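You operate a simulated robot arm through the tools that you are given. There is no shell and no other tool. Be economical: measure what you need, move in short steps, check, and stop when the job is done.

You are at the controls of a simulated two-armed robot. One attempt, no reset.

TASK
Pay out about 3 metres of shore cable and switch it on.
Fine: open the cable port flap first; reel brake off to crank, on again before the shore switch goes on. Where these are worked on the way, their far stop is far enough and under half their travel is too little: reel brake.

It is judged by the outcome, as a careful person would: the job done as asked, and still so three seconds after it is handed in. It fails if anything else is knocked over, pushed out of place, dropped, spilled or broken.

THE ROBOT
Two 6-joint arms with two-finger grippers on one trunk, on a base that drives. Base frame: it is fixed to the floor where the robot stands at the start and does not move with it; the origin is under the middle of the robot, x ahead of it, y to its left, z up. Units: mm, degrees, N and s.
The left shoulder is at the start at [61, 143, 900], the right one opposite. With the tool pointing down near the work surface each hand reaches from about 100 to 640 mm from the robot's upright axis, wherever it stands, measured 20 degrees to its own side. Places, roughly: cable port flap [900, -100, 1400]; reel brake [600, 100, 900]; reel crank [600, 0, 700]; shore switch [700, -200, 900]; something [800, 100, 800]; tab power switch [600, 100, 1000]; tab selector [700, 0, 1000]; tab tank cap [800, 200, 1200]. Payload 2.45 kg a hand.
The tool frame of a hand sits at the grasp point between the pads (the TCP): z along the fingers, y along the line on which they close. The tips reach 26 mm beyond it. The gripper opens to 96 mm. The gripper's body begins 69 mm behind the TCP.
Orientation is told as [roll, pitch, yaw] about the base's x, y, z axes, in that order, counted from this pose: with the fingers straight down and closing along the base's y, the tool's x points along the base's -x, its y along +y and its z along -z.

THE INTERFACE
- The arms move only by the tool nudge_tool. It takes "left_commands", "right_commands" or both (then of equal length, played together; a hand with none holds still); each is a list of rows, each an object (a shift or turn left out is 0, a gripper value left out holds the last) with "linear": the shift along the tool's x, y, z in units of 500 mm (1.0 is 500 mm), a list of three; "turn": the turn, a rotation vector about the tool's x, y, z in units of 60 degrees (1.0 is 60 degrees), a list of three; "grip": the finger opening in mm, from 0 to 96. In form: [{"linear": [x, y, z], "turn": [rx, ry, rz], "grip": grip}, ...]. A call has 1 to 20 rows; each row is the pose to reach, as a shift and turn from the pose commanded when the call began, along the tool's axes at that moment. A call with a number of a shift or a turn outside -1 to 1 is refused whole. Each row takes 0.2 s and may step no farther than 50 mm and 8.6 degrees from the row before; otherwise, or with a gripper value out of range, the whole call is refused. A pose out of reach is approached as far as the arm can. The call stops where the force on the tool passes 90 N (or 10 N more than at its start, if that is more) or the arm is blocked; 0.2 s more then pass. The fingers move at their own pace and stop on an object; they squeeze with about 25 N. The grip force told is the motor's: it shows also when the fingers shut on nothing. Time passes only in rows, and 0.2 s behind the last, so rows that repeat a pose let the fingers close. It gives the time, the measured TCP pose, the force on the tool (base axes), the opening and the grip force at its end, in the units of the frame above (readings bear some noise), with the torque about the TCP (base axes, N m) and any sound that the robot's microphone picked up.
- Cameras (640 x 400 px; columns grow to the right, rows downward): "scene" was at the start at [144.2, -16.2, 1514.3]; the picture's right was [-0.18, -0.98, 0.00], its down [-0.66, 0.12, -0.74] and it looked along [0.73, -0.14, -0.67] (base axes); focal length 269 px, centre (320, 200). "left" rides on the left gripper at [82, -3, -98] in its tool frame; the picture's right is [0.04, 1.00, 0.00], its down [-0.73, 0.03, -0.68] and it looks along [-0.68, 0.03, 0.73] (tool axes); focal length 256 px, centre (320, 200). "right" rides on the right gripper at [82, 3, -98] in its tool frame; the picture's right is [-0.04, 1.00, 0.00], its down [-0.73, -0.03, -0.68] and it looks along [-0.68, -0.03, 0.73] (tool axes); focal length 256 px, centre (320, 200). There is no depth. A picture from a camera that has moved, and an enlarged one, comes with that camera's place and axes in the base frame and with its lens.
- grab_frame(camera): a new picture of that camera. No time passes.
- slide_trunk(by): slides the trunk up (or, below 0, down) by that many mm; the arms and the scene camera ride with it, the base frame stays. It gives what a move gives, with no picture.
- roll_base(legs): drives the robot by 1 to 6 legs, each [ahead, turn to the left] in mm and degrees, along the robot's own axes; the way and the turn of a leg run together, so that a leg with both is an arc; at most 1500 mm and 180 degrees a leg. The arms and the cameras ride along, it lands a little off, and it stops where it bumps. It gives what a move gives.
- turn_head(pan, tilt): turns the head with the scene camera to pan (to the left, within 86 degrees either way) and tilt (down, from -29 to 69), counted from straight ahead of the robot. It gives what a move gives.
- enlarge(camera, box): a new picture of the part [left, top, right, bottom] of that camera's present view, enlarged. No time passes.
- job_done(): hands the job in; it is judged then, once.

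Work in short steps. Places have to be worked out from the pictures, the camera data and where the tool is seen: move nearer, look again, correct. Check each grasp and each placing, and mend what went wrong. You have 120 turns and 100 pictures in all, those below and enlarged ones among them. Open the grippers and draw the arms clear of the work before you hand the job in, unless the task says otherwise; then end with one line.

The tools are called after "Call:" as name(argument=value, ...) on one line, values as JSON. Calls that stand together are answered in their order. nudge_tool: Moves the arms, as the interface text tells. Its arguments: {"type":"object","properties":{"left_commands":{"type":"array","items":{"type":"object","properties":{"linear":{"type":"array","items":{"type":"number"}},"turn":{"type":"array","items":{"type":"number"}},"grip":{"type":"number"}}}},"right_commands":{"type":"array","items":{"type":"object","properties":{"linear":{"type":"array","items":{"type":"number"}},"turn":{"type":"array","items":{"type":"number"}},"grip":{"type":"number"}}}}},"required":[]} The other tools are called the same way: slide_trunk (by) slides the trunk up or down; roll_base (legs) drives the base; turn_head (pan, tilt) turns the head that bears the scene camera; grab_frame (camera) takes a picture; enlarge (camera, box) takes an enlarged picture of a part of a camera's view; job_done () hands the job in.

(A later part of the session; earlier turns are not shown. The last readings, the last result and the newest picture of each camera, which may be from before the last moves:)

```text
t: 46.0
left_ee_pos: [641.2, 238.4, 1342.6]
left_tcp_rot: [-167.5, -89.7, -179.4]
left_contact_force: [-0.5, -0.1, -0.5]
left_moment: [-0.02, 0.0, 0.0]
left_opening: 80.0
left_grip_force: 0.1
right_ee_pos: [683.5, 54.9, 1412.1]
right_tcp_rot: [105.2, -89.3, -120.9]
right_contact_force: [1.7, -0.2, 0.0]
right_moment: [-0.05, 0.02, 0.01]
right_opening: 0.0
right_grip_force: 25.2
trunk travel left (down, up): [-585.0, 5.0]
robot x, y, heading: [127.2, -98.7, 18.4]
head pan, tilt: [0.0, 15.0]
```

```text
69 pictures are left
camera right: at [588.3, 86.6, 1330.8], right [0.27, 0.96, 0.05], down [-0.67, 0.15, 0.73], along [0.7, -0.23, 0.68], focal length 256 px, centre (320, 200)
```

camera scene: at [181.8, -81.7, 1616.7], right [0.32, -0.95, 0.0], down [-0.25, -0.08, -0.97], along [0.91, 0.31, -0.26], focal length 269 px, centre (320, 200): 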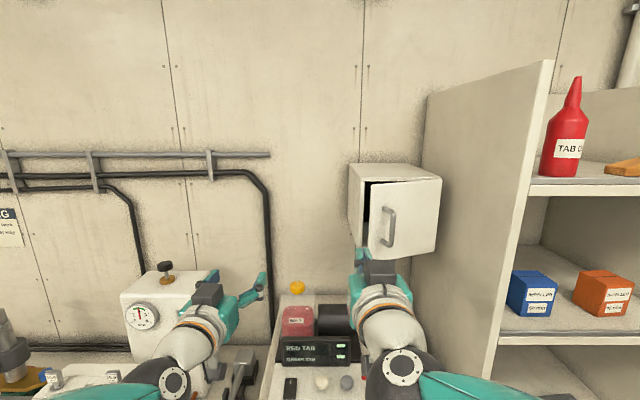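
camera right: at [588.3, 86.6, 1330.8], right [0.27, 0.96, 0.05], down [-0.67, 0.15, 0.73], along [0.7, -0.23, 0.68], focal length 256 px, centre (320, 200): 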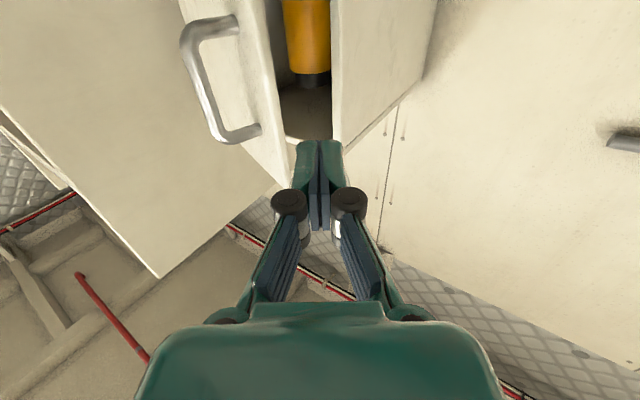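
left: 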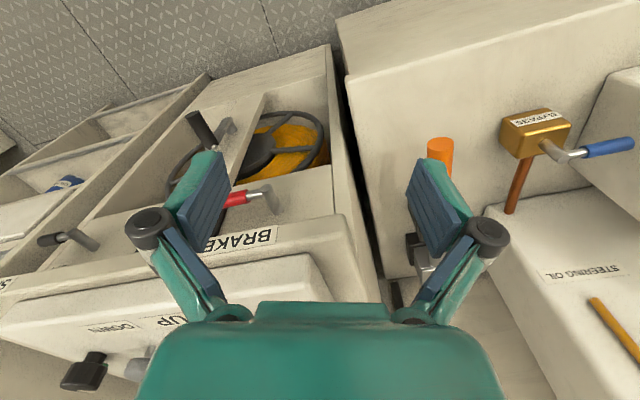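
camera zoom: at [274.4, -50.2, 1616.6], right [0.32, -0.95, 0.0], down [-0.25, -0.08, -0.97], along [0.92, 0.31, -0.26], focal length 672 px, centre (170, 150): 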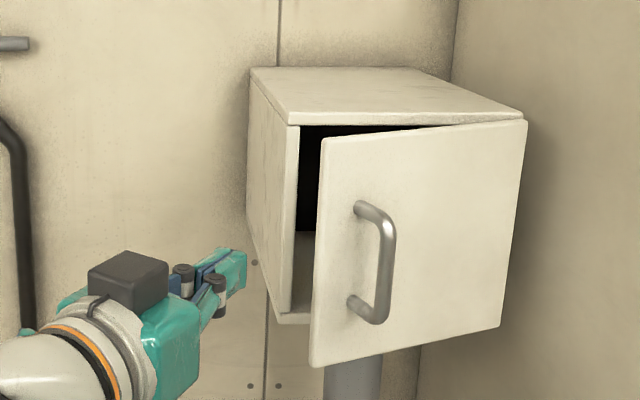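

The gripper aims right at the gap. I advance 65 mm and check.

Call:
nudge_tool(right_commands=[{"linear": [0, 0, 0.07]}, {"linear": [0, 0, 0.13]}, {"linear": [0, 0, 0.13]}])

Call:
enlarge(camera="scene", box=[300, 140, 460, 300])

Call:
grab_frame(camera="right")

```text
t: 46.8
left_ee_pos: [641.2, 238.2, 1343.8]
left_tcp_rot: [-164.5, -89.7, 177.6]
left_contact_force: [0.2, 0.0, -0.7]
left_moment: [-0.01, 0.01, -0.02]
left_opening: 79.9
left_grip_force: 0.1
right_ee_pos: [746.1, 37.7, 1411.5]
right_tcp_rot: [110.0, -89.4, -125.4]
right_contact_force: [0.3, 0.7, 0.1]
right_moment: [0.0, 0.01, 0.02]
right_opening: 0.0
right_grip_force: 25.4
trunk travel left (down, up): [-585.0, 5.0]
robot x, y, heading: [128.5, -96.2, 18.8]
head pan, tilt: [0.0, 15.0]
```

```text
2.50 times, centred on (380, 220) of scene
camera zoom: at [274.0, -49.8, 1616.6], right [0.32, -0.95, 0.0], down [-0.25, -0.08, -0.97], along [0.92, 0.31, -0.26], focal length 672 px, centre (170, 150)
```

zoom: 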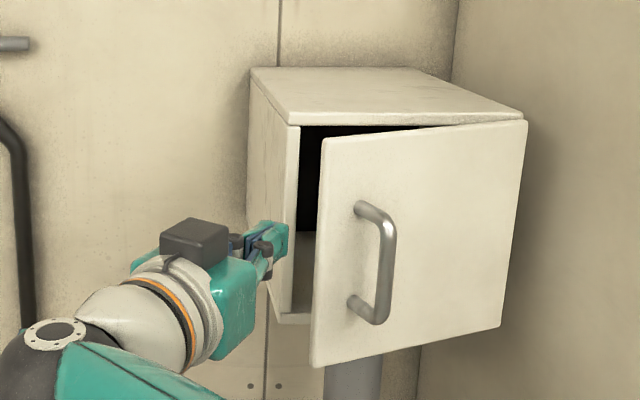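

```text
67 pictures are left
camera right: at [651.7, 67.9, 1330.6], right [0.27, 0.96, 0.05], down [-0.67, 0.15, 0.73], along [0.69, -0.23, 0.68], focal length 256 px, centre (320, 200)
```

right: 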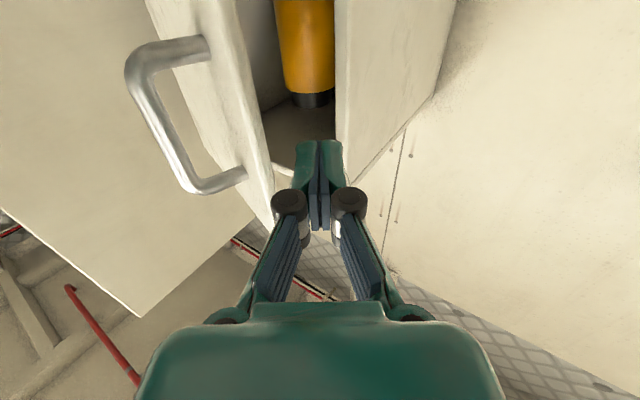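

The box's edge is slightly in line with the fingers; I shift ~9 mm right while advancing 40 mm, then start sweeping right/back.

Call:
nudge_tool(right_commands=[{"linear": [0, -0.02, 0.03]}, {"linear": [0, -0.024, 0.09]}, {"linear": [0, -0.024, 0.09]}])

Call:
enlarge(camera="scene", box=[300, 140, 460, 300])

Call:
grab_frame(camera="right")

```text
t: 47.6
left_ee_pos: [641.0, 238.7, 1345.3]
left_tcp_rot: [-165.0, -89.7, 178.1]
left_contact_force: [0.0, -0.1, 0.0]
left_moment: [-0.02, 0.04, 0.02]
left_opening: 79.9
left_grip_force: 0.1
right_ee_pos: [785.4, 16.1, 1413.0]
right_tcp_rot: [110.4, -89.3, -126.0]
right_contact_force: [0.8, -0.1, 0.6]
right_moment: [0.03, 0.03, 0.01]
right_opening: 0.1
right_grip_force: 25.0
trunk travel left (down, up): [-585.0, 5.0]
robot x, y, heading: [127.6, -100.1, 18.6]
head pan, tilt: [0.0, 15.0]
```

```text
2.50 times, centred on (380, 220) of scene
camera zoom: at [273.3, -49.9, 1616.7], right [0.32, -0.95, 0.0], down [-0.24, -0.08, -0.97], along [0.92, 0.31, -0.26], focal length 672 px, centre (170, 150)
```

zoom: 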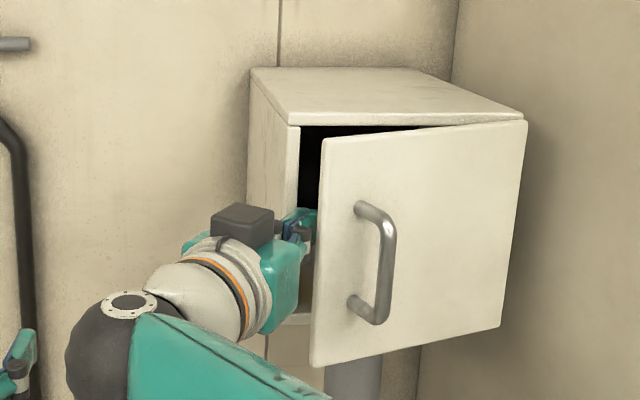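

```text
65 pictures are left
camera right: at [691.4, 46.1, 1330.3], right [0.27, 0.96, 0.05], down [-0.67, 0.15, 0.73], along [0.69, -0.23, 0.68], focal length 256 px, centre (320, 200)
```

right: 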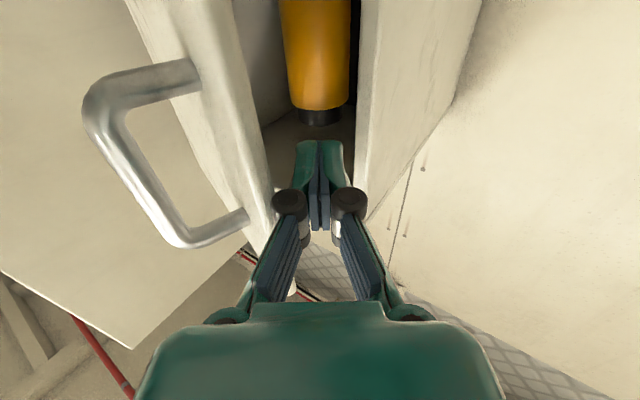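

Fingertips are inside the gap behind the door edge. I pull along the door arc, first ~30°.

Call:
nudge_tool(right_commands=[{"linear": [0, -0.03, -0.017]}, {"linear": [0, -0.06, -0.034]}, {"linear": [0, -0.093, -0.047]}, {"linear": [0, -0.126, -0.059]}, {"linear": [0, -0.16, -0.067]}, {"linear": [0, -0.193, -0.073]}])

Call:
grab_frame(camera="scene")

```text
t: 49.0
left_ee_pos: [640.2, 238.5, 1344.1]
left_tcp_rot: [-168.8, -89.8, -178.1]
left_contact_force: [-0.1, -0.3, 0.2]
left_moment: [0.0, 0.0, 0.03]
left_opening: 79.8
left_grip_force: 0.0
right_ee_pos: [723.6, -71.2, 1411.5]
right_tcp_rot: [106.9, -89.2, -122.4]
right_contact_force: [-0.2, 0.7, -0.8]
right_moment: [0.0, 0.0, 0.02]
right_opening: 0.3
right_grip_force: 24.8
trunk travel left (down, up): [-585.0, 5.0]
robot x, y, heading: [125.8, -94.2, 18.7]
head pan, tilt: [0.0, 15.0]
```

```text
64 pictures are left
camera scene: at [273.7, -50.4, 1616.7], right [0.32, -0.95, 0.0], down [-0.25, -0.08, -0.97], along [0.92, 0.31, -0.26], focal length 269 px, centre (320, 200)
```

scene: 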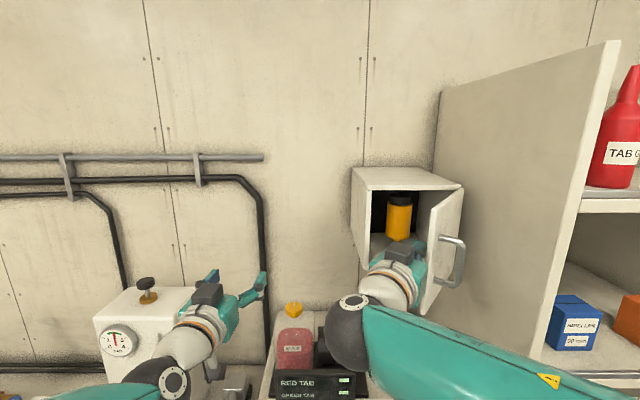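

Door is ~70–75° open. I push it further right to about 100°.

Call:
nudge_tool(right_commands=[{"linear": [0, -0.05, 0.025]}, {"linear": [0, -0.1, 0.05]}, {"linear": [0, -0.15, 0.08]}, {"linear": [0, -0.2, 0.11]}, {"linear": [0, -0.2, 0.11]}])

Call:
grab_frame(camera="scene")

```text
t: 50.2
left_ee_pos: [640.6, 238.7, 1344.2]
left_tcp_rot: [-158.0, -89.7, 171.2]
left_contact_force: [0.2, 0.6, -0.6]
left_moment: [-0.03, 0.02, 0.0]
left_opening: 80.1
left_grip_force: 0.1
right_ee_pos: [752.1, -177.0, 1409.3]
right_tcp_rot: [110.9, -89.3, -126.2]
right_contact_force: [-2.1, 5.9, -0.5]
right_moment: [-0.04, -0.01, 0.07]
right_opening: 0.0
right_grip_force: 25.3
trunk travel left (down, up): [-585.0, 5.0]
robot x, y, heading: [125.6, -97.3, 18.6]
head pan, tilt: [0.0, 15.0]
```

```text
63 pictures are left
camera scene: at [273.8, -48.9, 1616.6], right [0.32, -0.95, 0.0], down [-0.25, -0.08, -0.97], along [0.92, 0.31, -0.26], focal length 269 px, centre (320, 200)
```

scene: 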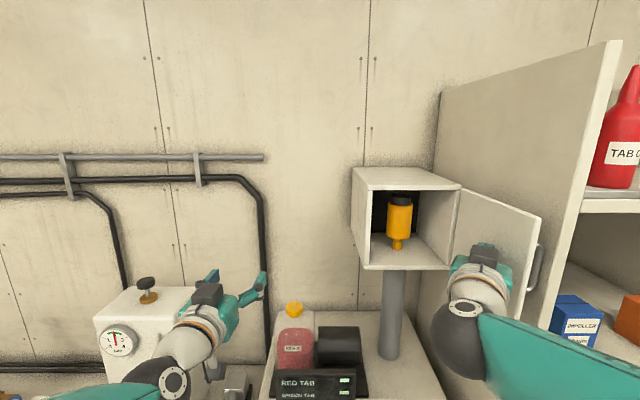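

Flap is wide open (>100°). I withdraw the hand and back the base off.

Call:
nudge_tool(right_commands=[{"linear": [0, 0.06, -0.04]}, {"linear": [0, 0.1, -0.08], "turn": [-0.13, 0, 0]}, {"linear": [0, 0.1, -0.08], "turn": [-0.26, 0, 0]}, {"linear": [0, 0.1, -0.08], "turn": [-0.39, 0, 0]}])

Call:
roll_base(legs=[[-200, 0]])

Call:
turn_head(pan=-5, tilt=35)

Call:
grab_frame(camera="scene")

```text
t: 51.2
left_ee_pos: [642.4, 237.0, 1343.5]
left_tcp_rot: [-171.9, -89.8, -175.0]
left_contact_force: [-0.7, 0.1, 0.2]
left_moment: [-0.03, 0.01, 0.04]
left_opening: 79.7
left_grip_force: 0.0
right_ee_pos: [724.8, -120.8, 1410.6]
right_tcp_rot: [129.1, -89.1, -121.1]
right_contact_force: [0.1, -1.2, -0.5]
right_moment: [0.03, 0.01, 0.01]
right_opening: 0.0
right_grip_force: 24.9
trunk travel left (down, up): [-585.0, 5.0]
robot x, y, heading: [127.0, -99.1, 18.6]
head pan, tilt: [0.0, 15.0]
```

```text
t: 52.8
left_ee_pos: [451.9, 176.0, 1344.1]
left_tcp_rot: [-168.8, -89.8, -177.9]
left_contact_force: [-0.3, 0.3, 0.1]
left_moment: [-0.02, 0.02, -0.01]
left_opening: 79.9
left_grip_force: 0.1
right_ee_pos: [535.9, -182.0, 1411.7]
right_tcp_rot: [134.0, -89.2, -126.0]
right_contact_force: [0.2, -0.6, 0.6]
right_moment: [-0.01, 0.04, 0.0]
right_opening: 0.0
right_grip_force: 24.9
trunk travel left (down, up): [-585.0, 5.0]
robot x, y, heading: [-61.0, -160.7, 18.6]
head pan, tilt: [0.0, 15.0]
```

```text
t: 53.7
left_ee_pos: [452.2, 175.4, 1343.5]
left_tcp_rot: [-164.1, -89.7, 177.3]
left_contact_force: [0.2, -0.3, -0.5]
left_moment: [0.02, 0.0, 0.0]
left_opening: 80.0
left_grip_force: 0.1
right_ee_pos: [537.0, -182.7, 1411.8]
right_tcp_rot: [130.8, -89.3, -122.9]
right_contact_force: [-0.2, 0.7, -0.2]
right_moment: [0.0, 0.02, 0.0]
right_opening: 0.0
right_grip_force: 25.1
trunk travel left (down, up): [-585.0, 5.0]
robot x, y, heading: [-59.8, -163.9, 18.8]
head pan, tilt: [-5.0, 35.0]
```

```text
62 pictures are left
camera scene: at [83.2, -122.1, 1584.6], right [0.24, -0.97, 0.0], down [-0.56, -0.14, -0.82], along [0.8, 0.2, -0.57], focal length 269 px, centre (320, 200)
```

scene: 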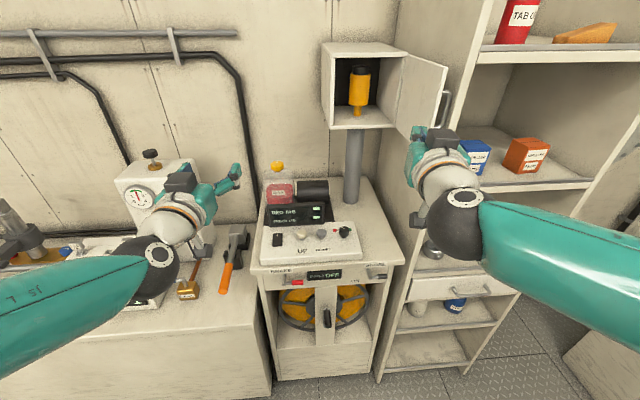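

Door stays open. I shift the base right to centre on the panel (v≈-215), staying back, then lower the trunk.

Call:
roll_base(legs=[[0, -39], [128, 0], [0, 39], [-99, 0]])

Call:
slide_trunk(by=-460)

Call:
turn_head(pan=0, tilt=20)

Call:
grab_frame(camera="scene")

```text
t: 59.9
left_ee_pos: [477.4, 92.5, 1345.3]
left_tcp_rot: [177.7, -89.6, -164.7]
left_contact_force: [0.1, -0.8, 0.0]
left_moment: [0.0, 0.04, 0.04]
left_opening: 79.8
left_grip_force: 0.0
right_ee_pos: [561.0, -266.1, 1412.3]
right_tcp_rot: [129.9, -89.1, -122.2]
right_contact_force: [-1.1, 0.2, -0.1]
right_moment: [0.0, 0.01, 0.08]
right_opening: 0.1
right_grip_force: 25.2
trunk travel left (down, up): [-585.0, 5.0]
robot x, y, heading: [-39.8, -239.0, 18.5]
head pan, tilt: [-5.0, 35.0]
```

```text
refused: -460 is not a number from -400 to 400
```

```text
t: 60.6
left_ee_pos: [478.7, 95.6, 1343.8]
left_tcp_rot: [-169.4, -89.7, -177.8]
left_contact_force: [-0.2, -0.5, 0.0]
left_moment: [0.03, -0.02, -0.02]
left_opening: 80.0
left_grip_force: 0.1
right_ee_pos: [564.1, -263.7, 1411.4]
right_tcp_rot: [129.7, -89.2, -121.9]
right_contact_force: [0.5, 0.1, -0.2]
right_moment: [-0.01, -0.02, 0.01]
right_opening: 0.2
right_grip_force: 25.2
trunk travel left (down, up): [-585.0, 5.0]
robot x, y, heading: [-35.1, -241.7, 18.6]
head pan, tilt: [0.0, 20.0]
```

```text
61 pictures are left
camera scene: at [111.5, -193.1, 1608.3], right [0.32, -0.95, 0.0], down [-0.33, -0.11, -0.94], along [0.89, 0.3, -0.34], focal length 269 px, centre (320, 200)
```

scene: 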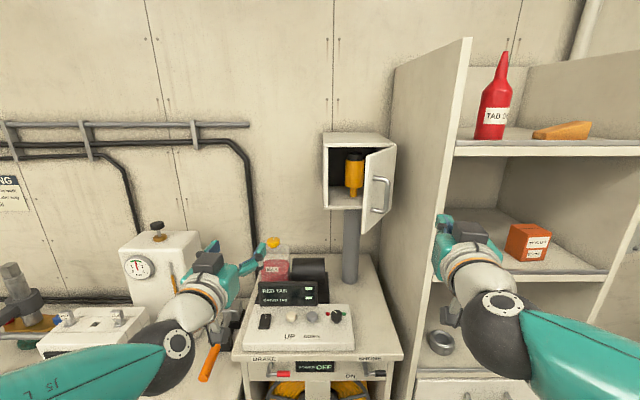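

Aligned; lower the trunk in two steps.

Call:
slide_trunk(by=-400)

Call:
slide_trunk(by=-60)

Call:
turn_head(pan=0, tilt=25)

Call:
grab_frame(camera="scene")

```text
t: 64.5
left_ee_pos: [479.7, 95.2, 944.4]
left_tcp_rot: [-168.2, -89.7, -179.0]
left_contact_force: [0.0, 1.0, -0.1]
left_moment: [0.0, -0.01, -0.03]
left_opening: 80.0
left_grip_force: 0.0
right_ee_pos: [561.4, -263.1, 1012.9]
right_tcp_rot: [131.9, -89.3, -124.3]
right_contact_force: [0.2, -0.1, 0.7]
right_moment: [0.02, -0.01, 0.02]
right_opening: 0.0
right_grip_force: 25.3
trunk travel left (down, up): [-185.0, 405.0]
robot x, y, heading: [-36.6, -239.7, 18.2]
head pan, tilt: [0.0, 20.0]
```

```text
t: 65.5
left_ee_pos: [478.4, 95.4, 884.8]
left_tcp_rot: [-168.6, -89.7, -178.6]
left_contact_force: [0.2, 0.1, 0.9]
left_moment: [-0.01, 0.06, 0.01]
left_opening: 80.1
left_grip_force: 0.0
right_ee_pos: [561.9, -263.3, 951.9]
right_tcp_rot: [132.3, -89.2, -124.7]
right_contact_force: [0.1, 0.6, -0.1]
right_moment: [0.0, 0.03, 0.01]
right_opening: 0.2
right_grip_force: 25.5
trunk travel left (down, up): [-125.0, 465.0]
robot x, y, heading: [-35.3, -239.3, 18.6]
head pan, tilt: [0.0, 20.0]
```

```text
t: 66.1
left_ee_pos: [479.3, 95.7, 882.8]
left_tcp_rot: [-167.7, -89.7, -179.3]
left_contact_force: [0.7, 0.1, -0.4]
left_moment: [-0.01, 0.01, 0.01]
left_opening: 80.0
left_grip_force: 0.1
right_ee_pos: [561.3, -263.5, 951.8]
right_tcp_rot: [131.9, -89.1, -124.3]
right_contact_force: [-0.3, -0.4, -0.1]
right_moment: [-0.01, -0.02, -0.01]
right_opening: 0.0
right_grip_force: 24.3
trunk travel left (down, up): [-125.0, 465.0]
robot x, y, heading: [-35.6, -239.4, 18.2]
head pan, tilt: [0.0, 25.0]
```

```text
60 pictures are left
camera scene: at [109.5, -193.3, 1140.4], right [0.32, -0.95, 0.0], down [-0.4, -0.13, -0.91], along [0.86, 0.29, -0.42], focal length 269 px, centre (320, 200)
```

scene: 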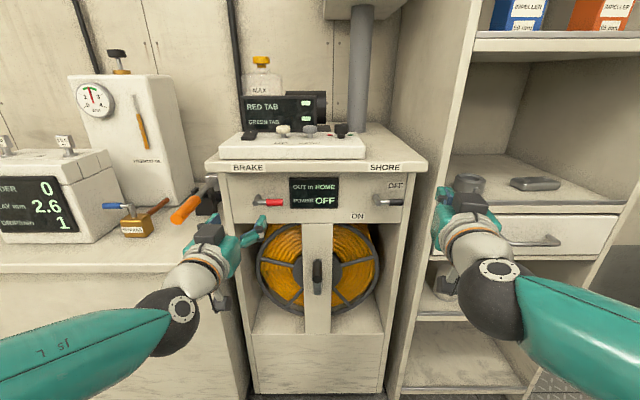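

Call:
enlarge(camera="scene", box=[200, 150, 440, 310])

Call:
grab_frame(camera="left")

Call:
grab_frame(camera="right")

```text
2.50 times, centred on (320, 230) of scene
camera zoom: at [109.5, -193.3, 1140.4], right [0.32, -0.95, 0.0], down [-0.4, -0.13, -0.91], along [0.86, 0.29, -0.42], focal length 672 px, centre (320, 125)
```

zoom: 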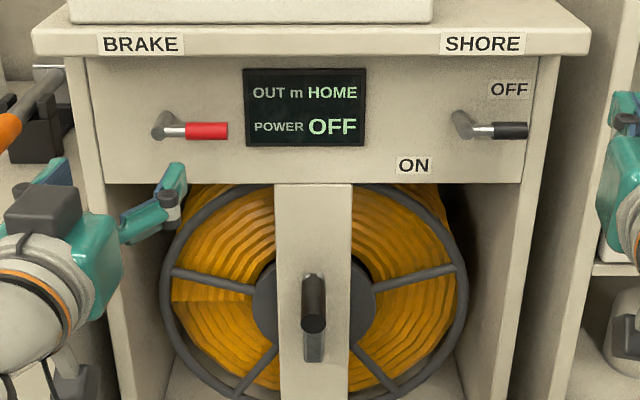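

```text
58 pictures are left
camera left: at [383.4, 70.2, 801.4], right [-0.22, 0.97, -0.04], down [-0.67, -0.12, 0.73], along [0.71, 0.19, 0.68], focal length 256 px, centre (320, 200)
```

left: 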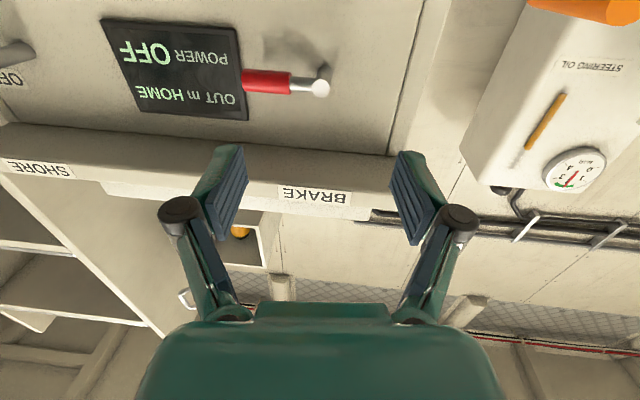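

```text
57 pictures are left
camera right: at [463.1, -271.9, 869.7], right [-0.13, 0.99, 0.05], down [-0.67, -0.13, 0.73], along [0.73, 0.06, 0.68], focal length 256 px, centre (320, 200)
```

right: 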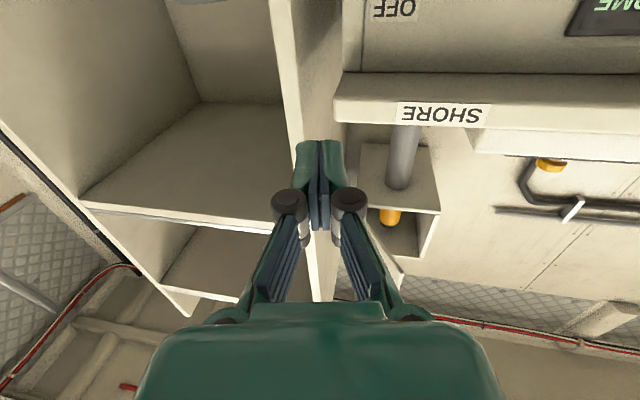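

Geometry (panel frame u into panel, v left): brake pivot ≈(607,-73, z879), handle to v≈-133; shore pivot ≈(607,-345,886); crank axis ≈(v -212, z 622), radius ≈75. I close in 60 mm and place the left closed fingers just above the brake handle, stand-off.

Call:
roll_base(legs=[[60, 0]])

Call:
nudge_tool(left_commands=[{"linear": [-0.02, -0.05, 0.01], "turn": [-0.05, 0, 0], "grip": 0}, {"linear": [-0.04, -0.104, 0.03], "turn": [-0.097, 0, 0], "grip": 0}, {"linear": [-0.04, -0.104, 0.041], "turn": [-0.097, 0, 0], "grip": 0}, {"linear": [-0.04, -0.104, 0.041], "turn": [-0.097, 0, 0], "grip": 0}])

Call:
enlarge(camera="scene", box=[200, 150, 440, 310])

Call:
grab_frame(camera="left")

```text
t: 67.1
left_ee_pos: [535.6, 114.1, 883.8]
left_tcp_rot: [-167.4, -89.8, -179.8]
left_contact_force: [-0.8, 0.6, 0.0]
left_moment: [0.0, 0.0, 0.01]
left_opening: 80.0
left_grip_force: 0.0
right_ee_pos: [618.3, -244.3, 952.2]
right_tcp_rot: [131.6, -89.2, -123.9]
right_contact_force: [0.2, 0.9, -0.7]
right_moment: [0.0, 0.04, -0.03]
right_opening: 0.0
right_grip_force: 25.3
trunk travel left (down, up): [-125.0, 465.0]
robot x, y, heading: [15.8, -223.2, 18.4]
head pan, tilt: [0.0, 25.0]
```

```text
t: 68.1
left_ee_pos: [567.5, 69.1, 904.7]
left_tcp_rot: [-163.7, -89.8, -177.5]
left_contact_force: [-0.8, -0.4, -0.6]
left_moment: [0.01, -0.03, 0.02]
left_opening: 0.1
left_grip_force: 25.0
right_ee_pos: [618.8, -244.6, 952.9]
right_tcp_rot: [131.4, -89.0, -123.8]
right_contact_force: [-0.1, -0.2, 0.2]
right_moment: [-0.04, 0.02, 0.0]
right_opening: 0.0
right_grip_force: 24.9
trunk travel left (down, up): [-125.0, 465.0]
robot x, y, heading: [18.5, -221.5, 18.4]
head pan, tilt: [0.0, 25.0]
```

```text
2.50 times, centred on (320, 230) of scene
camera zoom: at [165.7, -174.6, 1140.4], right [0.32, -0.95, 0.0], down [-0.4, -0.13, -0.91], along [0.86, 0.29, -0.42], focal length 672 px, centre (320, 125)
```

zoom: 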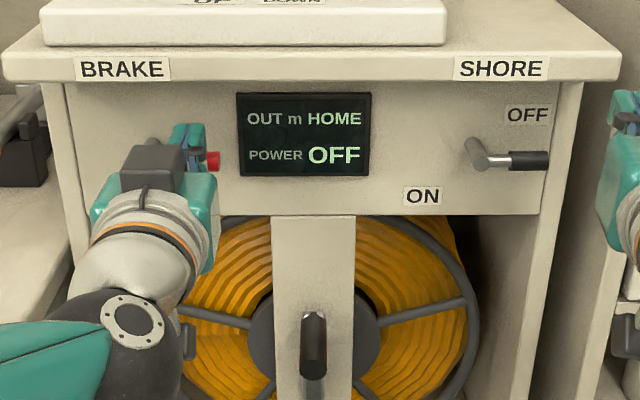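

```text
55 pictures are left
camera left: at [475.5, 34.0, 821.0], right [-0.32, 0.95, -0.04], down [-0.66, -0.19, 0.73], along [0.68, 0.26, 0.68], focal length 256 px, centre (320, 200)
```

left: 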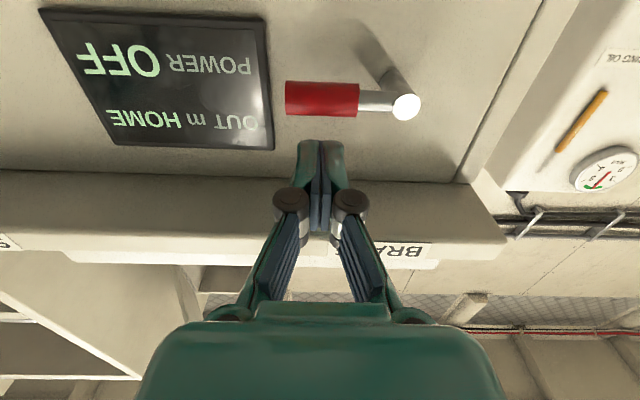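

Fingers sit just above the handle, laterally on the red grip. I advance 38 mm over it, then press down about 20° to test the lever's direction.

Call:
nudge_tool(left_commands=[{"linear": [0, 0, 0.04]}, {"linear": [0, -0.005, 0.076]}, {"linear": [0.021, -0.009, 0.076]}, {"linear": [0.035, -0.012, 0.076]}, {"linear": [0.056, -0.014, 0.076]}])

Call:
grab_frame(camera="left")

```text
t: 69.3
left_ee_pos: [605.9, 72.9, 877.2]
left_tcp_rot: [-158.7, -89.6, 177.5]
left_contact_force: [-0.9, 0.8, -0.1]
left_moment: [0.0, -0.03, -0.02]
left_opening: 0.0
left_grip_force: 24.8
right_ee_pos: [617.6, -244.7, 952.7]
right_tcp_rot: [131.2, -89.3, -123.7]
right_contact_force: [0.2, 0.0, -0.8]
right_moment: [-0.01, 0.03, 0.0]
right_opening: 0.0
right_grip_force: 24.9
trunk travel left (down, up): [-125.0, 465.0]
robot x, y, heading: [22.5, -227.3, 18.5]
head pan, tilt: [0.0, 25.0]
```

```text
54 pictures are left
camera left: at [513.4, 38.8, 793.7], right [-0.32, 0.95, -0.04], down [-0.66, -0.19, 0.73], along [0.68, 0.26, 0.68], focal length 256 px, centre (320, 200)
```

left: 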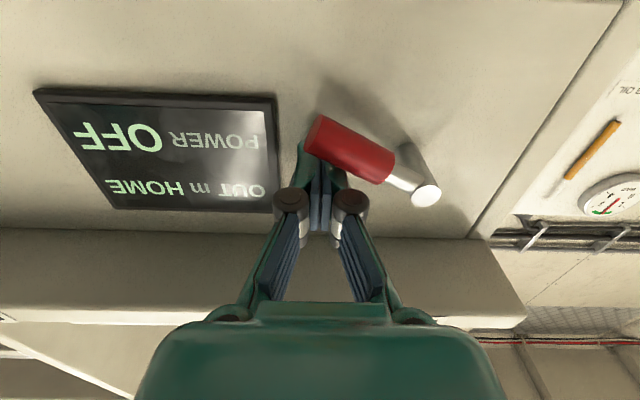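

The lever swings down easily. I continue the arc toward its stop.

Call:
nudge_tool(left_commands=[{"linear": [0.034, 0.008, 0]}, {"linear": [0.063, 0.026, 0]}, {"linear": [0.085, 0.054, 0]}, {"linear": [0.091, 0.07, 0]}, {"linear": [0.095, 0.088, 0]}])

Call:
grab_frame(camera="left")

Call:
enlarge(camera="scene", box=[200, 150, 440, 310])

```text
t: 70.5
left_ee_pos: [594.6, 100.3, 832.8]
left_tcp_rot: [125.7, -89.1, -108.4]
left_contact_force: [33.9, -49.9, 16.9]
left_moment: [0.27, 0.09, -0.22]
left_opening: 0.0
left_grip_force: 24.7
right_ee_pos: [618.6, -248.7, 951.2]
right_tcp_rot: [117.4, -89.0, -109.8]
right_contact_force: [0.5, 0.1, -0.6]
right_moment: [0.0, 0.03, 0.0]
right_opening: 0.0
right_grip_force: 24.8
trunk travel left (down, up): [-125.0, 465.0]
robot x, y, heading: [18.9, -220.6, 18.3]
head pan, tilt: [0.0, 25.0]
```

```text
53 pictures are left
camera left: at [501.7, 69.8, 748.8], right [-0.3, 0.95, -0.03], down [-0.66, -0.19, 0.73], along [0.69, 0.23, 0.69], focal length 256 px, centre (320, 200)
```

left: 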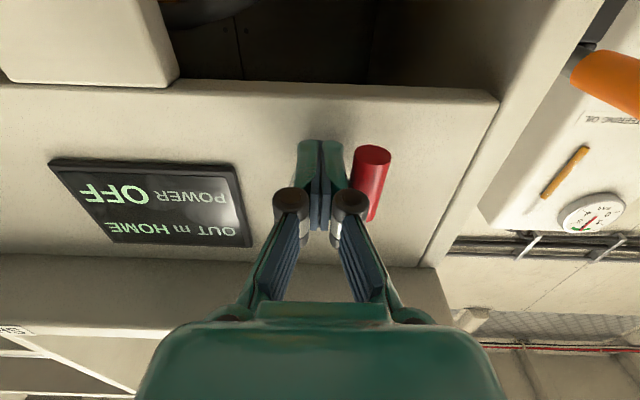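

```text
2.50 times, centred on (320, 230) of scene
camera zoom: at [167.6, -179.8, 1140.6], right [0.32, -0.95, -0.01], down [-0.4, -0.13, -0.91], along [0.86, 0.29, -0.42], focal length 672 px, centre (320, 125)
```

zoom: 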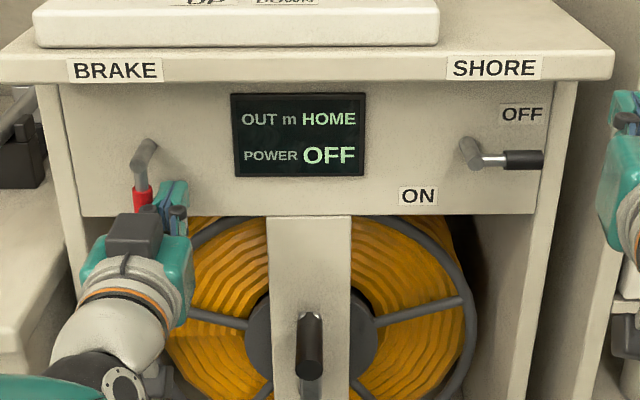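

Brake lever is at its down stop (50 N resistance). I release pressure, retreat and bring the left hand, open, in front of the crank knob.

Call:
nudge_tool(left_commands=[{"linear": [0, -0.04, 0]}, {"linear": [0, -0.06, -0.06]}, {"linear": [0, -0.06, -0.13]}, {"linear": [0, -0.06, -0.195]}, {"linear": [0.06, -0.11, -0.2], "grip": 60}, {"linear": [0.12, -0.16, -0.2]}, {"linear": [0.18, -0.21, -0.2]}, {"linear": [0.23, -0.24, -0.2]}, {"linear": [0.26, -0.264, -0.2]}, {"linear": [0.26, -0.264, -0.2]}])

Call:
grab_frame(camera="left")

Call:
grab_frame(camera="scene")

```text
t: 72.7
left_ee_pos: [539.0, -39.2, 699.1]
left_tcp_rot: [-158.2, -89.7, 177.0]
left_contact_force: [-0.5, 0.0, -0.1]
left_moment: [0.02, 0.02, -0.04]
left_opening: 60.1
left_grip_force: 0.0
right_ee_pos: [618.1, -244.0, 952.1]
right_tcp_rot: [131.0, -89.1, -123.5]
right_contact_force: [-0.5, 0.6, 0.5]
right_moment: [-0.03, -0.01, -0.02]
right_opening: 0.0
right_grip_force: 25.2
trunk travel left (down, up): [-125.0, 465.0]
robot x, y, heading: [20.6, -219.1, 18.5]
head pan, tilt: [0.0, 25.0]
```

```text
51 pictures are left
camera left: at [446.9, -74.7, 615.5], right [-0.32, 0.95, -0.04], down [-0.66, -0.19, 0.73], along [0.68, 0.26, 0.68], focal length 256 px, centre (320, 200)
```

left: 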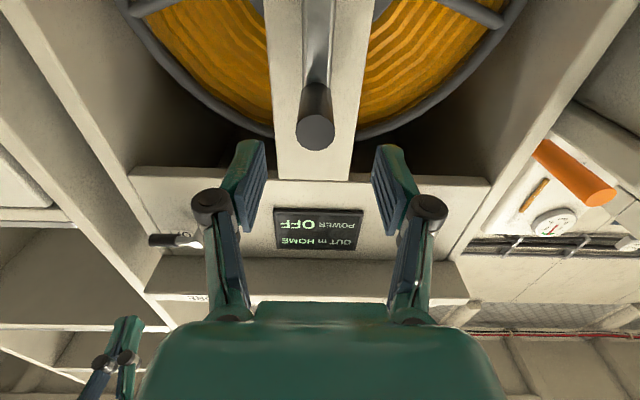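

```text
50 pictures are left
camera scene: at [165.7, -174.5, 1140.3], right [0.32, -0.95, 0.0], down [-0.4, -0.13, -0.91], along [0.86, 0.29, -0.42], focal length 269 px, centre (320, 200)
```

scene: 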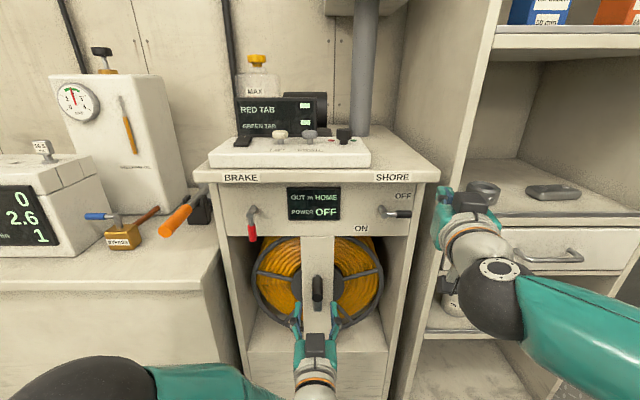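

Knob tip ≈(u544, v-216, z693). I advance around it and grip.

Call:
nudge_tool(left_commands=[{"linear": [0.01, -0.01, 0.04]}, {"linear": [0.01, -0.01, 0.08]}, {"linear": [0.01, -0.01, 0.12]}, {"linear": [0.01, -0.01, 0.12], "grip": 0}, {"linear": [0.01, -0.01, 0.12], "grip": 0}, {"linear": [0.01, -0.01, 0.12], "grip": 0}, {"linear": [0.01, -0.01, 0.12], "grip": 0}])

Call:
grab_frame(camera="left")

```text
t: 74.3
left_ee_pos: [597.9, -22.7, 695.3]
left_tcp_rot: [-144.7, -89.8, 163.6]
left_contact_force: [-5.8, 14.1, 0.8]
left_moment: [0.11, 0.05, 0.49]
left_opening: 24.5
left_grip_force: 44.7
right_ee_pos: [617.7, -244.2, 952.7]
right_tcp_rot: [135.0, -89.2, -127.6]
right_contact_force: [0.2, 0.1, 0.3]
right_moment: [-0.04, 0.02, -0.05]
right_opening: 0.0
right_grip_force: 25.2
trunk travel left (down, up): [-125.0, 465.0]
robot x, y, heading: [14.0, -223.7, 18.5]
head pan, tilt: [0.0, 25.0]
```

```text
49 pictures are left
camera left: at [505.4, -58.9, 612.1], right [-0.33, 0.94, -0.04], down [-0.66, -0.19, 0.73], along [0.68, 0.27, 0.68], focal length 256 px, centre (320, 200)
```

left: 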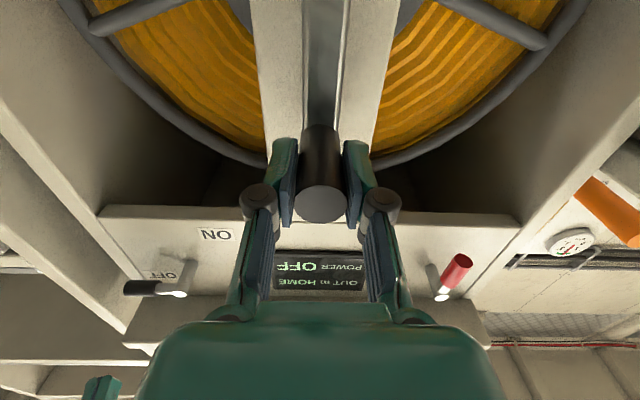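

Knob gripped (24.5 mm). I try 40° clockwise (knob to the right) and watch force and the display.

Call:
nudge_tool(left_commands=[{"linear": [0.002, -0.026, 0]}, {"linear": [0.009, -0.051, 0]}, {"linear": [0.02, -0.075, 0]}, {"linear": [0.035, -0.096, 0]}])

Call:
enlarge(camera="scene", box=[230, 170, 430, 350])

```text
t: 74.9
left_ee_pos: [599.4, -23.4, 695.4]
left_tcp_rot: [-125.4, -88.9, 147.4]
left_contact_force: [-27.7, 14.2, 2.9]
left_moment: [0.2, -0.38, -1.03]
left_opening: 26.2
left_grip_force: 45.1
right_ee_pos: [615.8, -244.6, 954.6]
right_tcp_rot: [142.3, -89.2, -134.6]
right_contact_force: [-1.0, 0.5, 0.3]
right_moment: [0.0, 0.0, -0.02]
right_opening: 0.0
right_grip_force: 25.1
trunk travel left (down, up): [-125.0, 465.0]
robot x, y, heading: [17.8, -220.5, 18.4]
head pan, tilt: [0.0, 25.0]
stopped in row 2 (left hand): the force on the tool passed its limit at 96 N (the readings are from after the stop); the commanded pose is now the measured one
```

```text
2.22 times, centred on (330, 260) of scene
camera zoom: at [162.5, -173.4, 1140.7], right [0.32, -0.95, 0.0], down [-0.4, -0.13, -0.91], along [0.86, 0.29, -0.42], focal length 598 px, centre (298, 67)
```

zoom: 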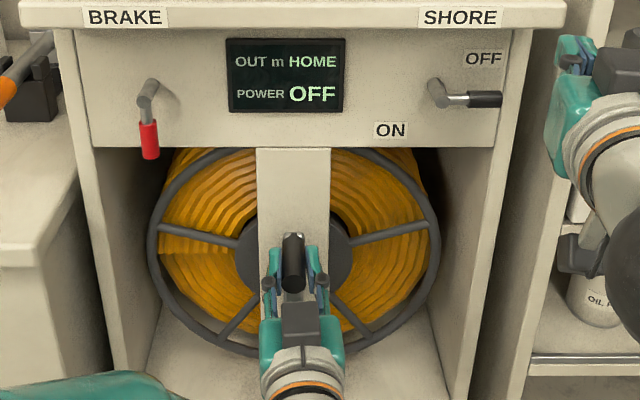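

Blocked clockwise (home stop). Try counter-clockwise.

Call:
nudge_tool(left_commands=[{"linear": [0.0, 0.012, 0], "turn": [0.05, 0, 0]}, {"linear": [0.003, 0.03, 0], "turn": [0.05, 0, 0]}, {"linear": [0.009, 0.051, 0], "turn": [0.05, 0, 0]}, {"linear": [0.02, 0.075, 0], "turn": [0.05, 0, 0]}, {"linear": [0.035, 0.096, 0], "turn": [0.05, 0, 0]}])

Call:
enlarge(camera="scene", box=[230, 170, 430, 350])

```text
t: 76.1
left_ee_pos: [584.8, 19.2, 678.3]
left_tcp_rot: [-131.4, -88.9, 150.4]
left_contact_force: [20.1, 10.1, 12.4]
left_moment: [-0.27, 0.27, -0.03]
left_opening: 24.7
left_grip_force: 44.9
right_ee_pos: [618.0, -244.7, 953.7]
right_tcp_rot: [129.5, -89.3, -122.0]
right_contact_force: [-0.5, -0.9, -0.3]
right_moment: [0.01, -0.01, 0.0]
right_opening: 0.0
right_grip_force: 25.2
trunk travel left (down, up): [-125.0, 465.0]
robot x, y, heading: [18.4, -225.1, 18.3]
head pan, tilt: [0.0, 25.0]
```

```text
2.22 times, centred on (330, 260) of scene
camera zoom: at [166.4, -174.1, 1140.4], right [0.32, -0.95, 0.0], down [-0.4, -0.13, -0.91], along [0.86, 0.29, -0.42], focal length 598 px, centre (298, 67)
```

zoom: 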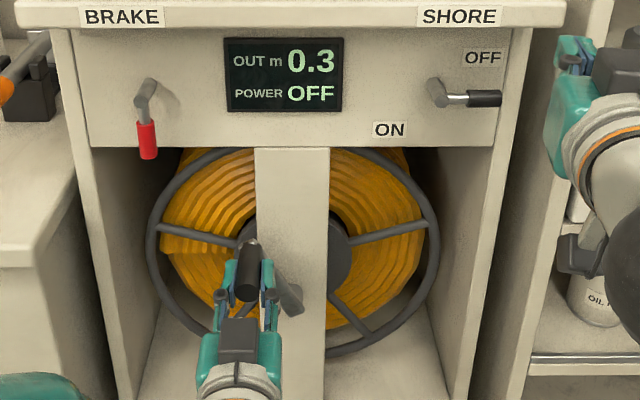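

Counter-clockwise pays out: display 0.3 m at ~41°. Fitted axis ≈(v -215, z 627), R≈68. I continue to ~166°.

Call:
nudge_tool(left_commands=[{"linear": [0.03, 0.02, 0]}, {"linear": [0.069, 0.036, 0]}, {"linear": [0.111, 0.04, 0]}, {"linear": [0.153, 0.03, 0]}, {"linear": [0.189, 0.009, 0]}, {"linear": [0.217, -0.024, 0]}, {"linear": [0.234, -0.063, 0]}])

Call:
enlarge(camera="scene", box=[230, 170, 430, 350])

```text
t: 77.7
left_ee_pos: [597.8, -14.4, 560.8]
left_tcp_rot: [-125.6, -89.2, 144.2]
left_contact_force: [1.0, -0.2, 0.1]
left_moment: [0.02, 0.01, 0.0]
left_opening: 0.3
left_grip_force: 28.5
right_ee_pos: [616.9, -243.6, 953.3]
right_tcp_rot: [131.7, -89.2, -124.0]
right_contact_force: [0.0, -0.4, -0.4]
right_moment: [0.04, -0.02, -0.03]
right_opening: 0.0
right_grip_force: 24.8
trunk travel left (down, up): [-125.0, 465.0]
robot x, y, heading: [20.5, -219.0, 18.6]
head pan, tilt: [0.0, 25.0]
```

```text
2.22 times, centred on (330, 260) of scene
camera zoom: at [165.6, -174.3, 1140.3], right [0.32, -0.95, 0.0], down [-0.4, -0.13, -0.91], along [0.86, 0.29, -0.42], focal length 598 px, centre (298, 67)
```

zoom: 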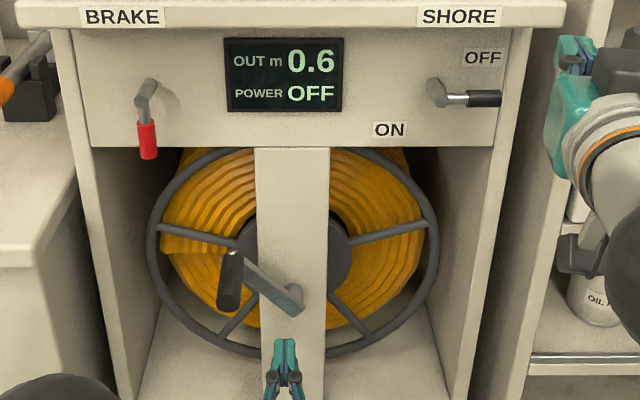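

The hand slipped off at ~0.6 m; crank is now at roughly 55–65°. I retreat and look again to fit the circle better.

Call:
nudge_tool(left_commands=[{"linear": [0, 0, -0.08], "grip": 60}, {"linear": [0, 0, -0.16], "grip": 60}, {"linear": [-0.08, 0.04, -0.17]}, {"linear": [-0.16, 0.08, -0.17]}, {"linear": [-0.2, 0.12, -0.17]}, {"linear": [-0.2, 0.12, -0.17]}])

Call:
grab_frame(camera="left")

Call:
enlarge(camera="scene", box=[260, 230, 380, 330])

```text
t: 79.1
left_ee_pos: [496.3, 17.6, 657.2]
left_tcp_rot: [-126.6, -89.2, 145.2]
left_contact_force: [0.2, -0.4, 0.1]
left_moment: [0.01, 0.02, -0.04]
left_opening: 60.1
left_grip_force: 0.0
right_ee_pos: [618.0, -244.1, 953.9]
right_tcp_rot: [131.9, -89.2, -124.2]
right_contact_force: [0.1, 0.7, -0.2]
right_moment: [0.0, -0.02, 0.01]
right_opening: 0.0
right_grip_force: 24.8
trunk travel left (down, up): [-125.0, 465.0]
robot x, y, heading: [21.2, -222.0, 18.3]
head pan, tilt: [0.0, 25.0]
```

```text
45 pictures are left
camera left: at [404.2, -17.8, 573.6], right [-0.32, 0.95, -0.05], down [-0.66, -0.18, 0.73], along [0.68, 0.27, 0.68], focal length 256 px, centre (320, 200)
```

left: 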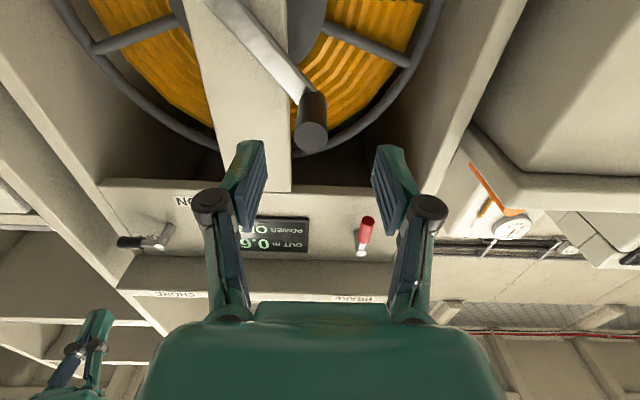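

```text
4.00 times, centred on (320, 280) of scene
camera zoom: at [165.5, -174.5, 1140.4], right [0.32, -0.95, 0.0], down [-0.4, -0.13, -0.91], along [0.86, 0.29, -0.42], focal length 1076 px, centre (320, -120)
```

zoom: 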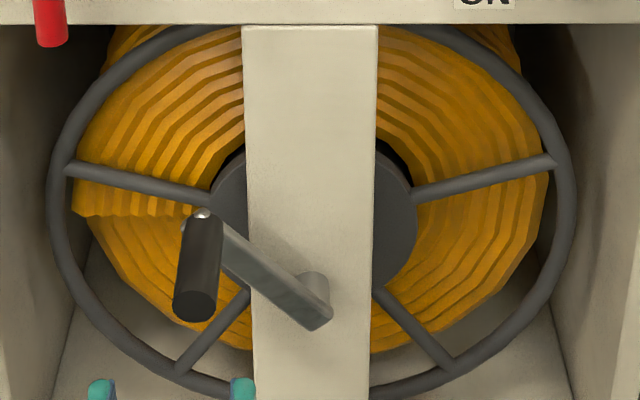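

Refit: crank axis ≈(v -215, z 594), R≈100, knob now at 42° (0.6 m) → about 0.013 m/deg; 3 m is at ≈230°. I re-grip the knob at (v -148, z 669).

Call:
nudge_tool(left_commands=[{"linear": [-0.024, -0.01, 0.05]}, {"linear": [-0.024, -0.01, 0.1]}, {"linear": [-0.024, -0.01, 0.15]}, {"linear": [-0.024, -0.01, 0.188]}, {"linear": [-0.024, -0.01, 0.188], "grip": 0}, {"linear": [-0.024, -0.01, 0.188], "grip": 0}, {"linear": [-0.024, -0.01, 0.188], "grip": 0}, {"linear": [-0.024, -0.01, 0.188], "grip": 0}])

Call:
grab_frame(camera="left")

```text
t: 80.9
left_ee_pos: [586.6, 42.2, 669.7]
left_tcp_rot: [-124.2, -89.3, 142.8]
left_contact_force: [1.3, -0.4, 0.0]
left_moment: [-0.11, 0.3, -0.03]
left_opening: 24.4
left_grip_force: 44.9
right_ee_pos: [619.1, -245.3, 952.5]
right_tcp_rot: [130.6, -89.2, -122.9]
right_contact_force: [-0.6, -0.1, 0.0]
right_moment: [0.02, -0.06, -0.02]
right_opening: 0.2
right_grip_force: 24.8
trunk travel left (down, up): [-125.0, 465.0]
robot x, y, heading: [21.4, -222.3, 18.7]
head pan, tilt: [0.0, 25.0]
```

```text
43 pictures are left
camera left: at [495.6, 6.7, 585.6], right [-0.32, 0.95, -0.05], down [-0.66, -0.18, 0.73], along [0.68, 0.27, 0.68], focal length 256 px, centre (320, 200)
```

left: 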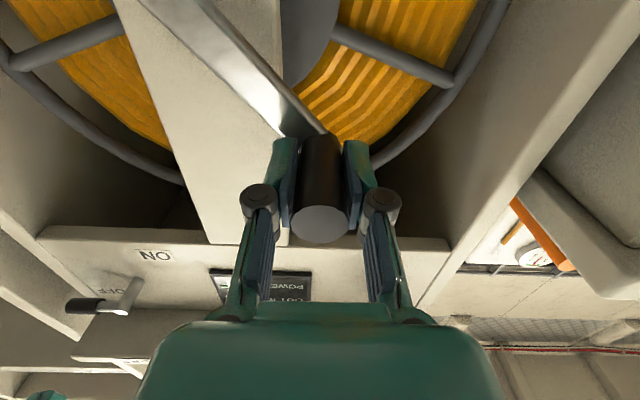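

Gripped well. I crank along the refitted circle to ~100°.

Call:
nudge_tool(left_commands=[{"linear": [0.014, 0.015, 0]}, {"linear": [0.031, 0.028, 0]}, {"linear": [0.067, 0.049, 0]}, {"linear": [0.107, 0.062, 0]}, {"linear": [0.149, 0.066, 0]}, {"linear": [0.19, 0.062, 0]}])

Call:
enlarge(camera="scene", box=[230, 170, 430, 350])

```text
t: 82.3
left_ee_pos: [573.1, 66.4, 572.2]
left_tcp_rot: [-40.3, -88.5, 62.1]
left_contact_force: [-5.5, 72.0, -16.7]
left_moment: [-0.26, -1.17, -1.58]
left_opening: 25.7
left_grip_force: 45.0
left hand out of reach, approached as far as the arm can: row 4, 5, 6
right_ee_pos: [619.4, -239.0, 951.3]
right_tcp_rot: [141.8, -89.5, -134.1]
right_contact_force: [-0.3, -0.1, 0.7]
right_moment: [0.01, 0.02, -0.01]
right_opening: 0.0
right_grip_force: 24.8
trunk travel left (down, up): [-125.0, 465.0]
robot x, y, heading: [16.3, -223.0, 18.7]
head pan, tilt: [0.0, 25.0]
```

```text
2.22 times, centred on (330, 260) of scene
camera zoom: at [166.7, -169.5, 1139.4], right [0.32, -0.95, 0.0], down [-0.4, -0.14, -0.91], along [0.86, 0.29, -0.43], focal length 598 px, centre (298, 67)
```

zoom: 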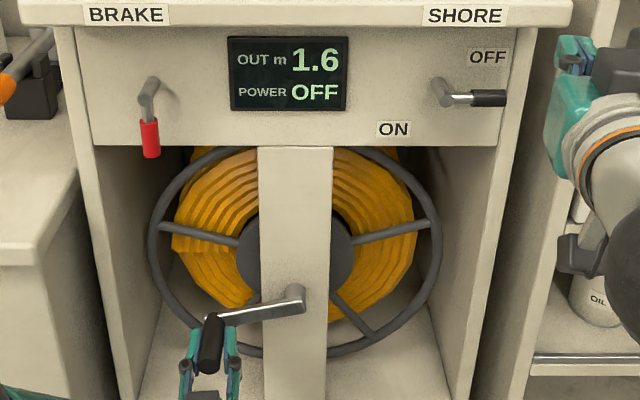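

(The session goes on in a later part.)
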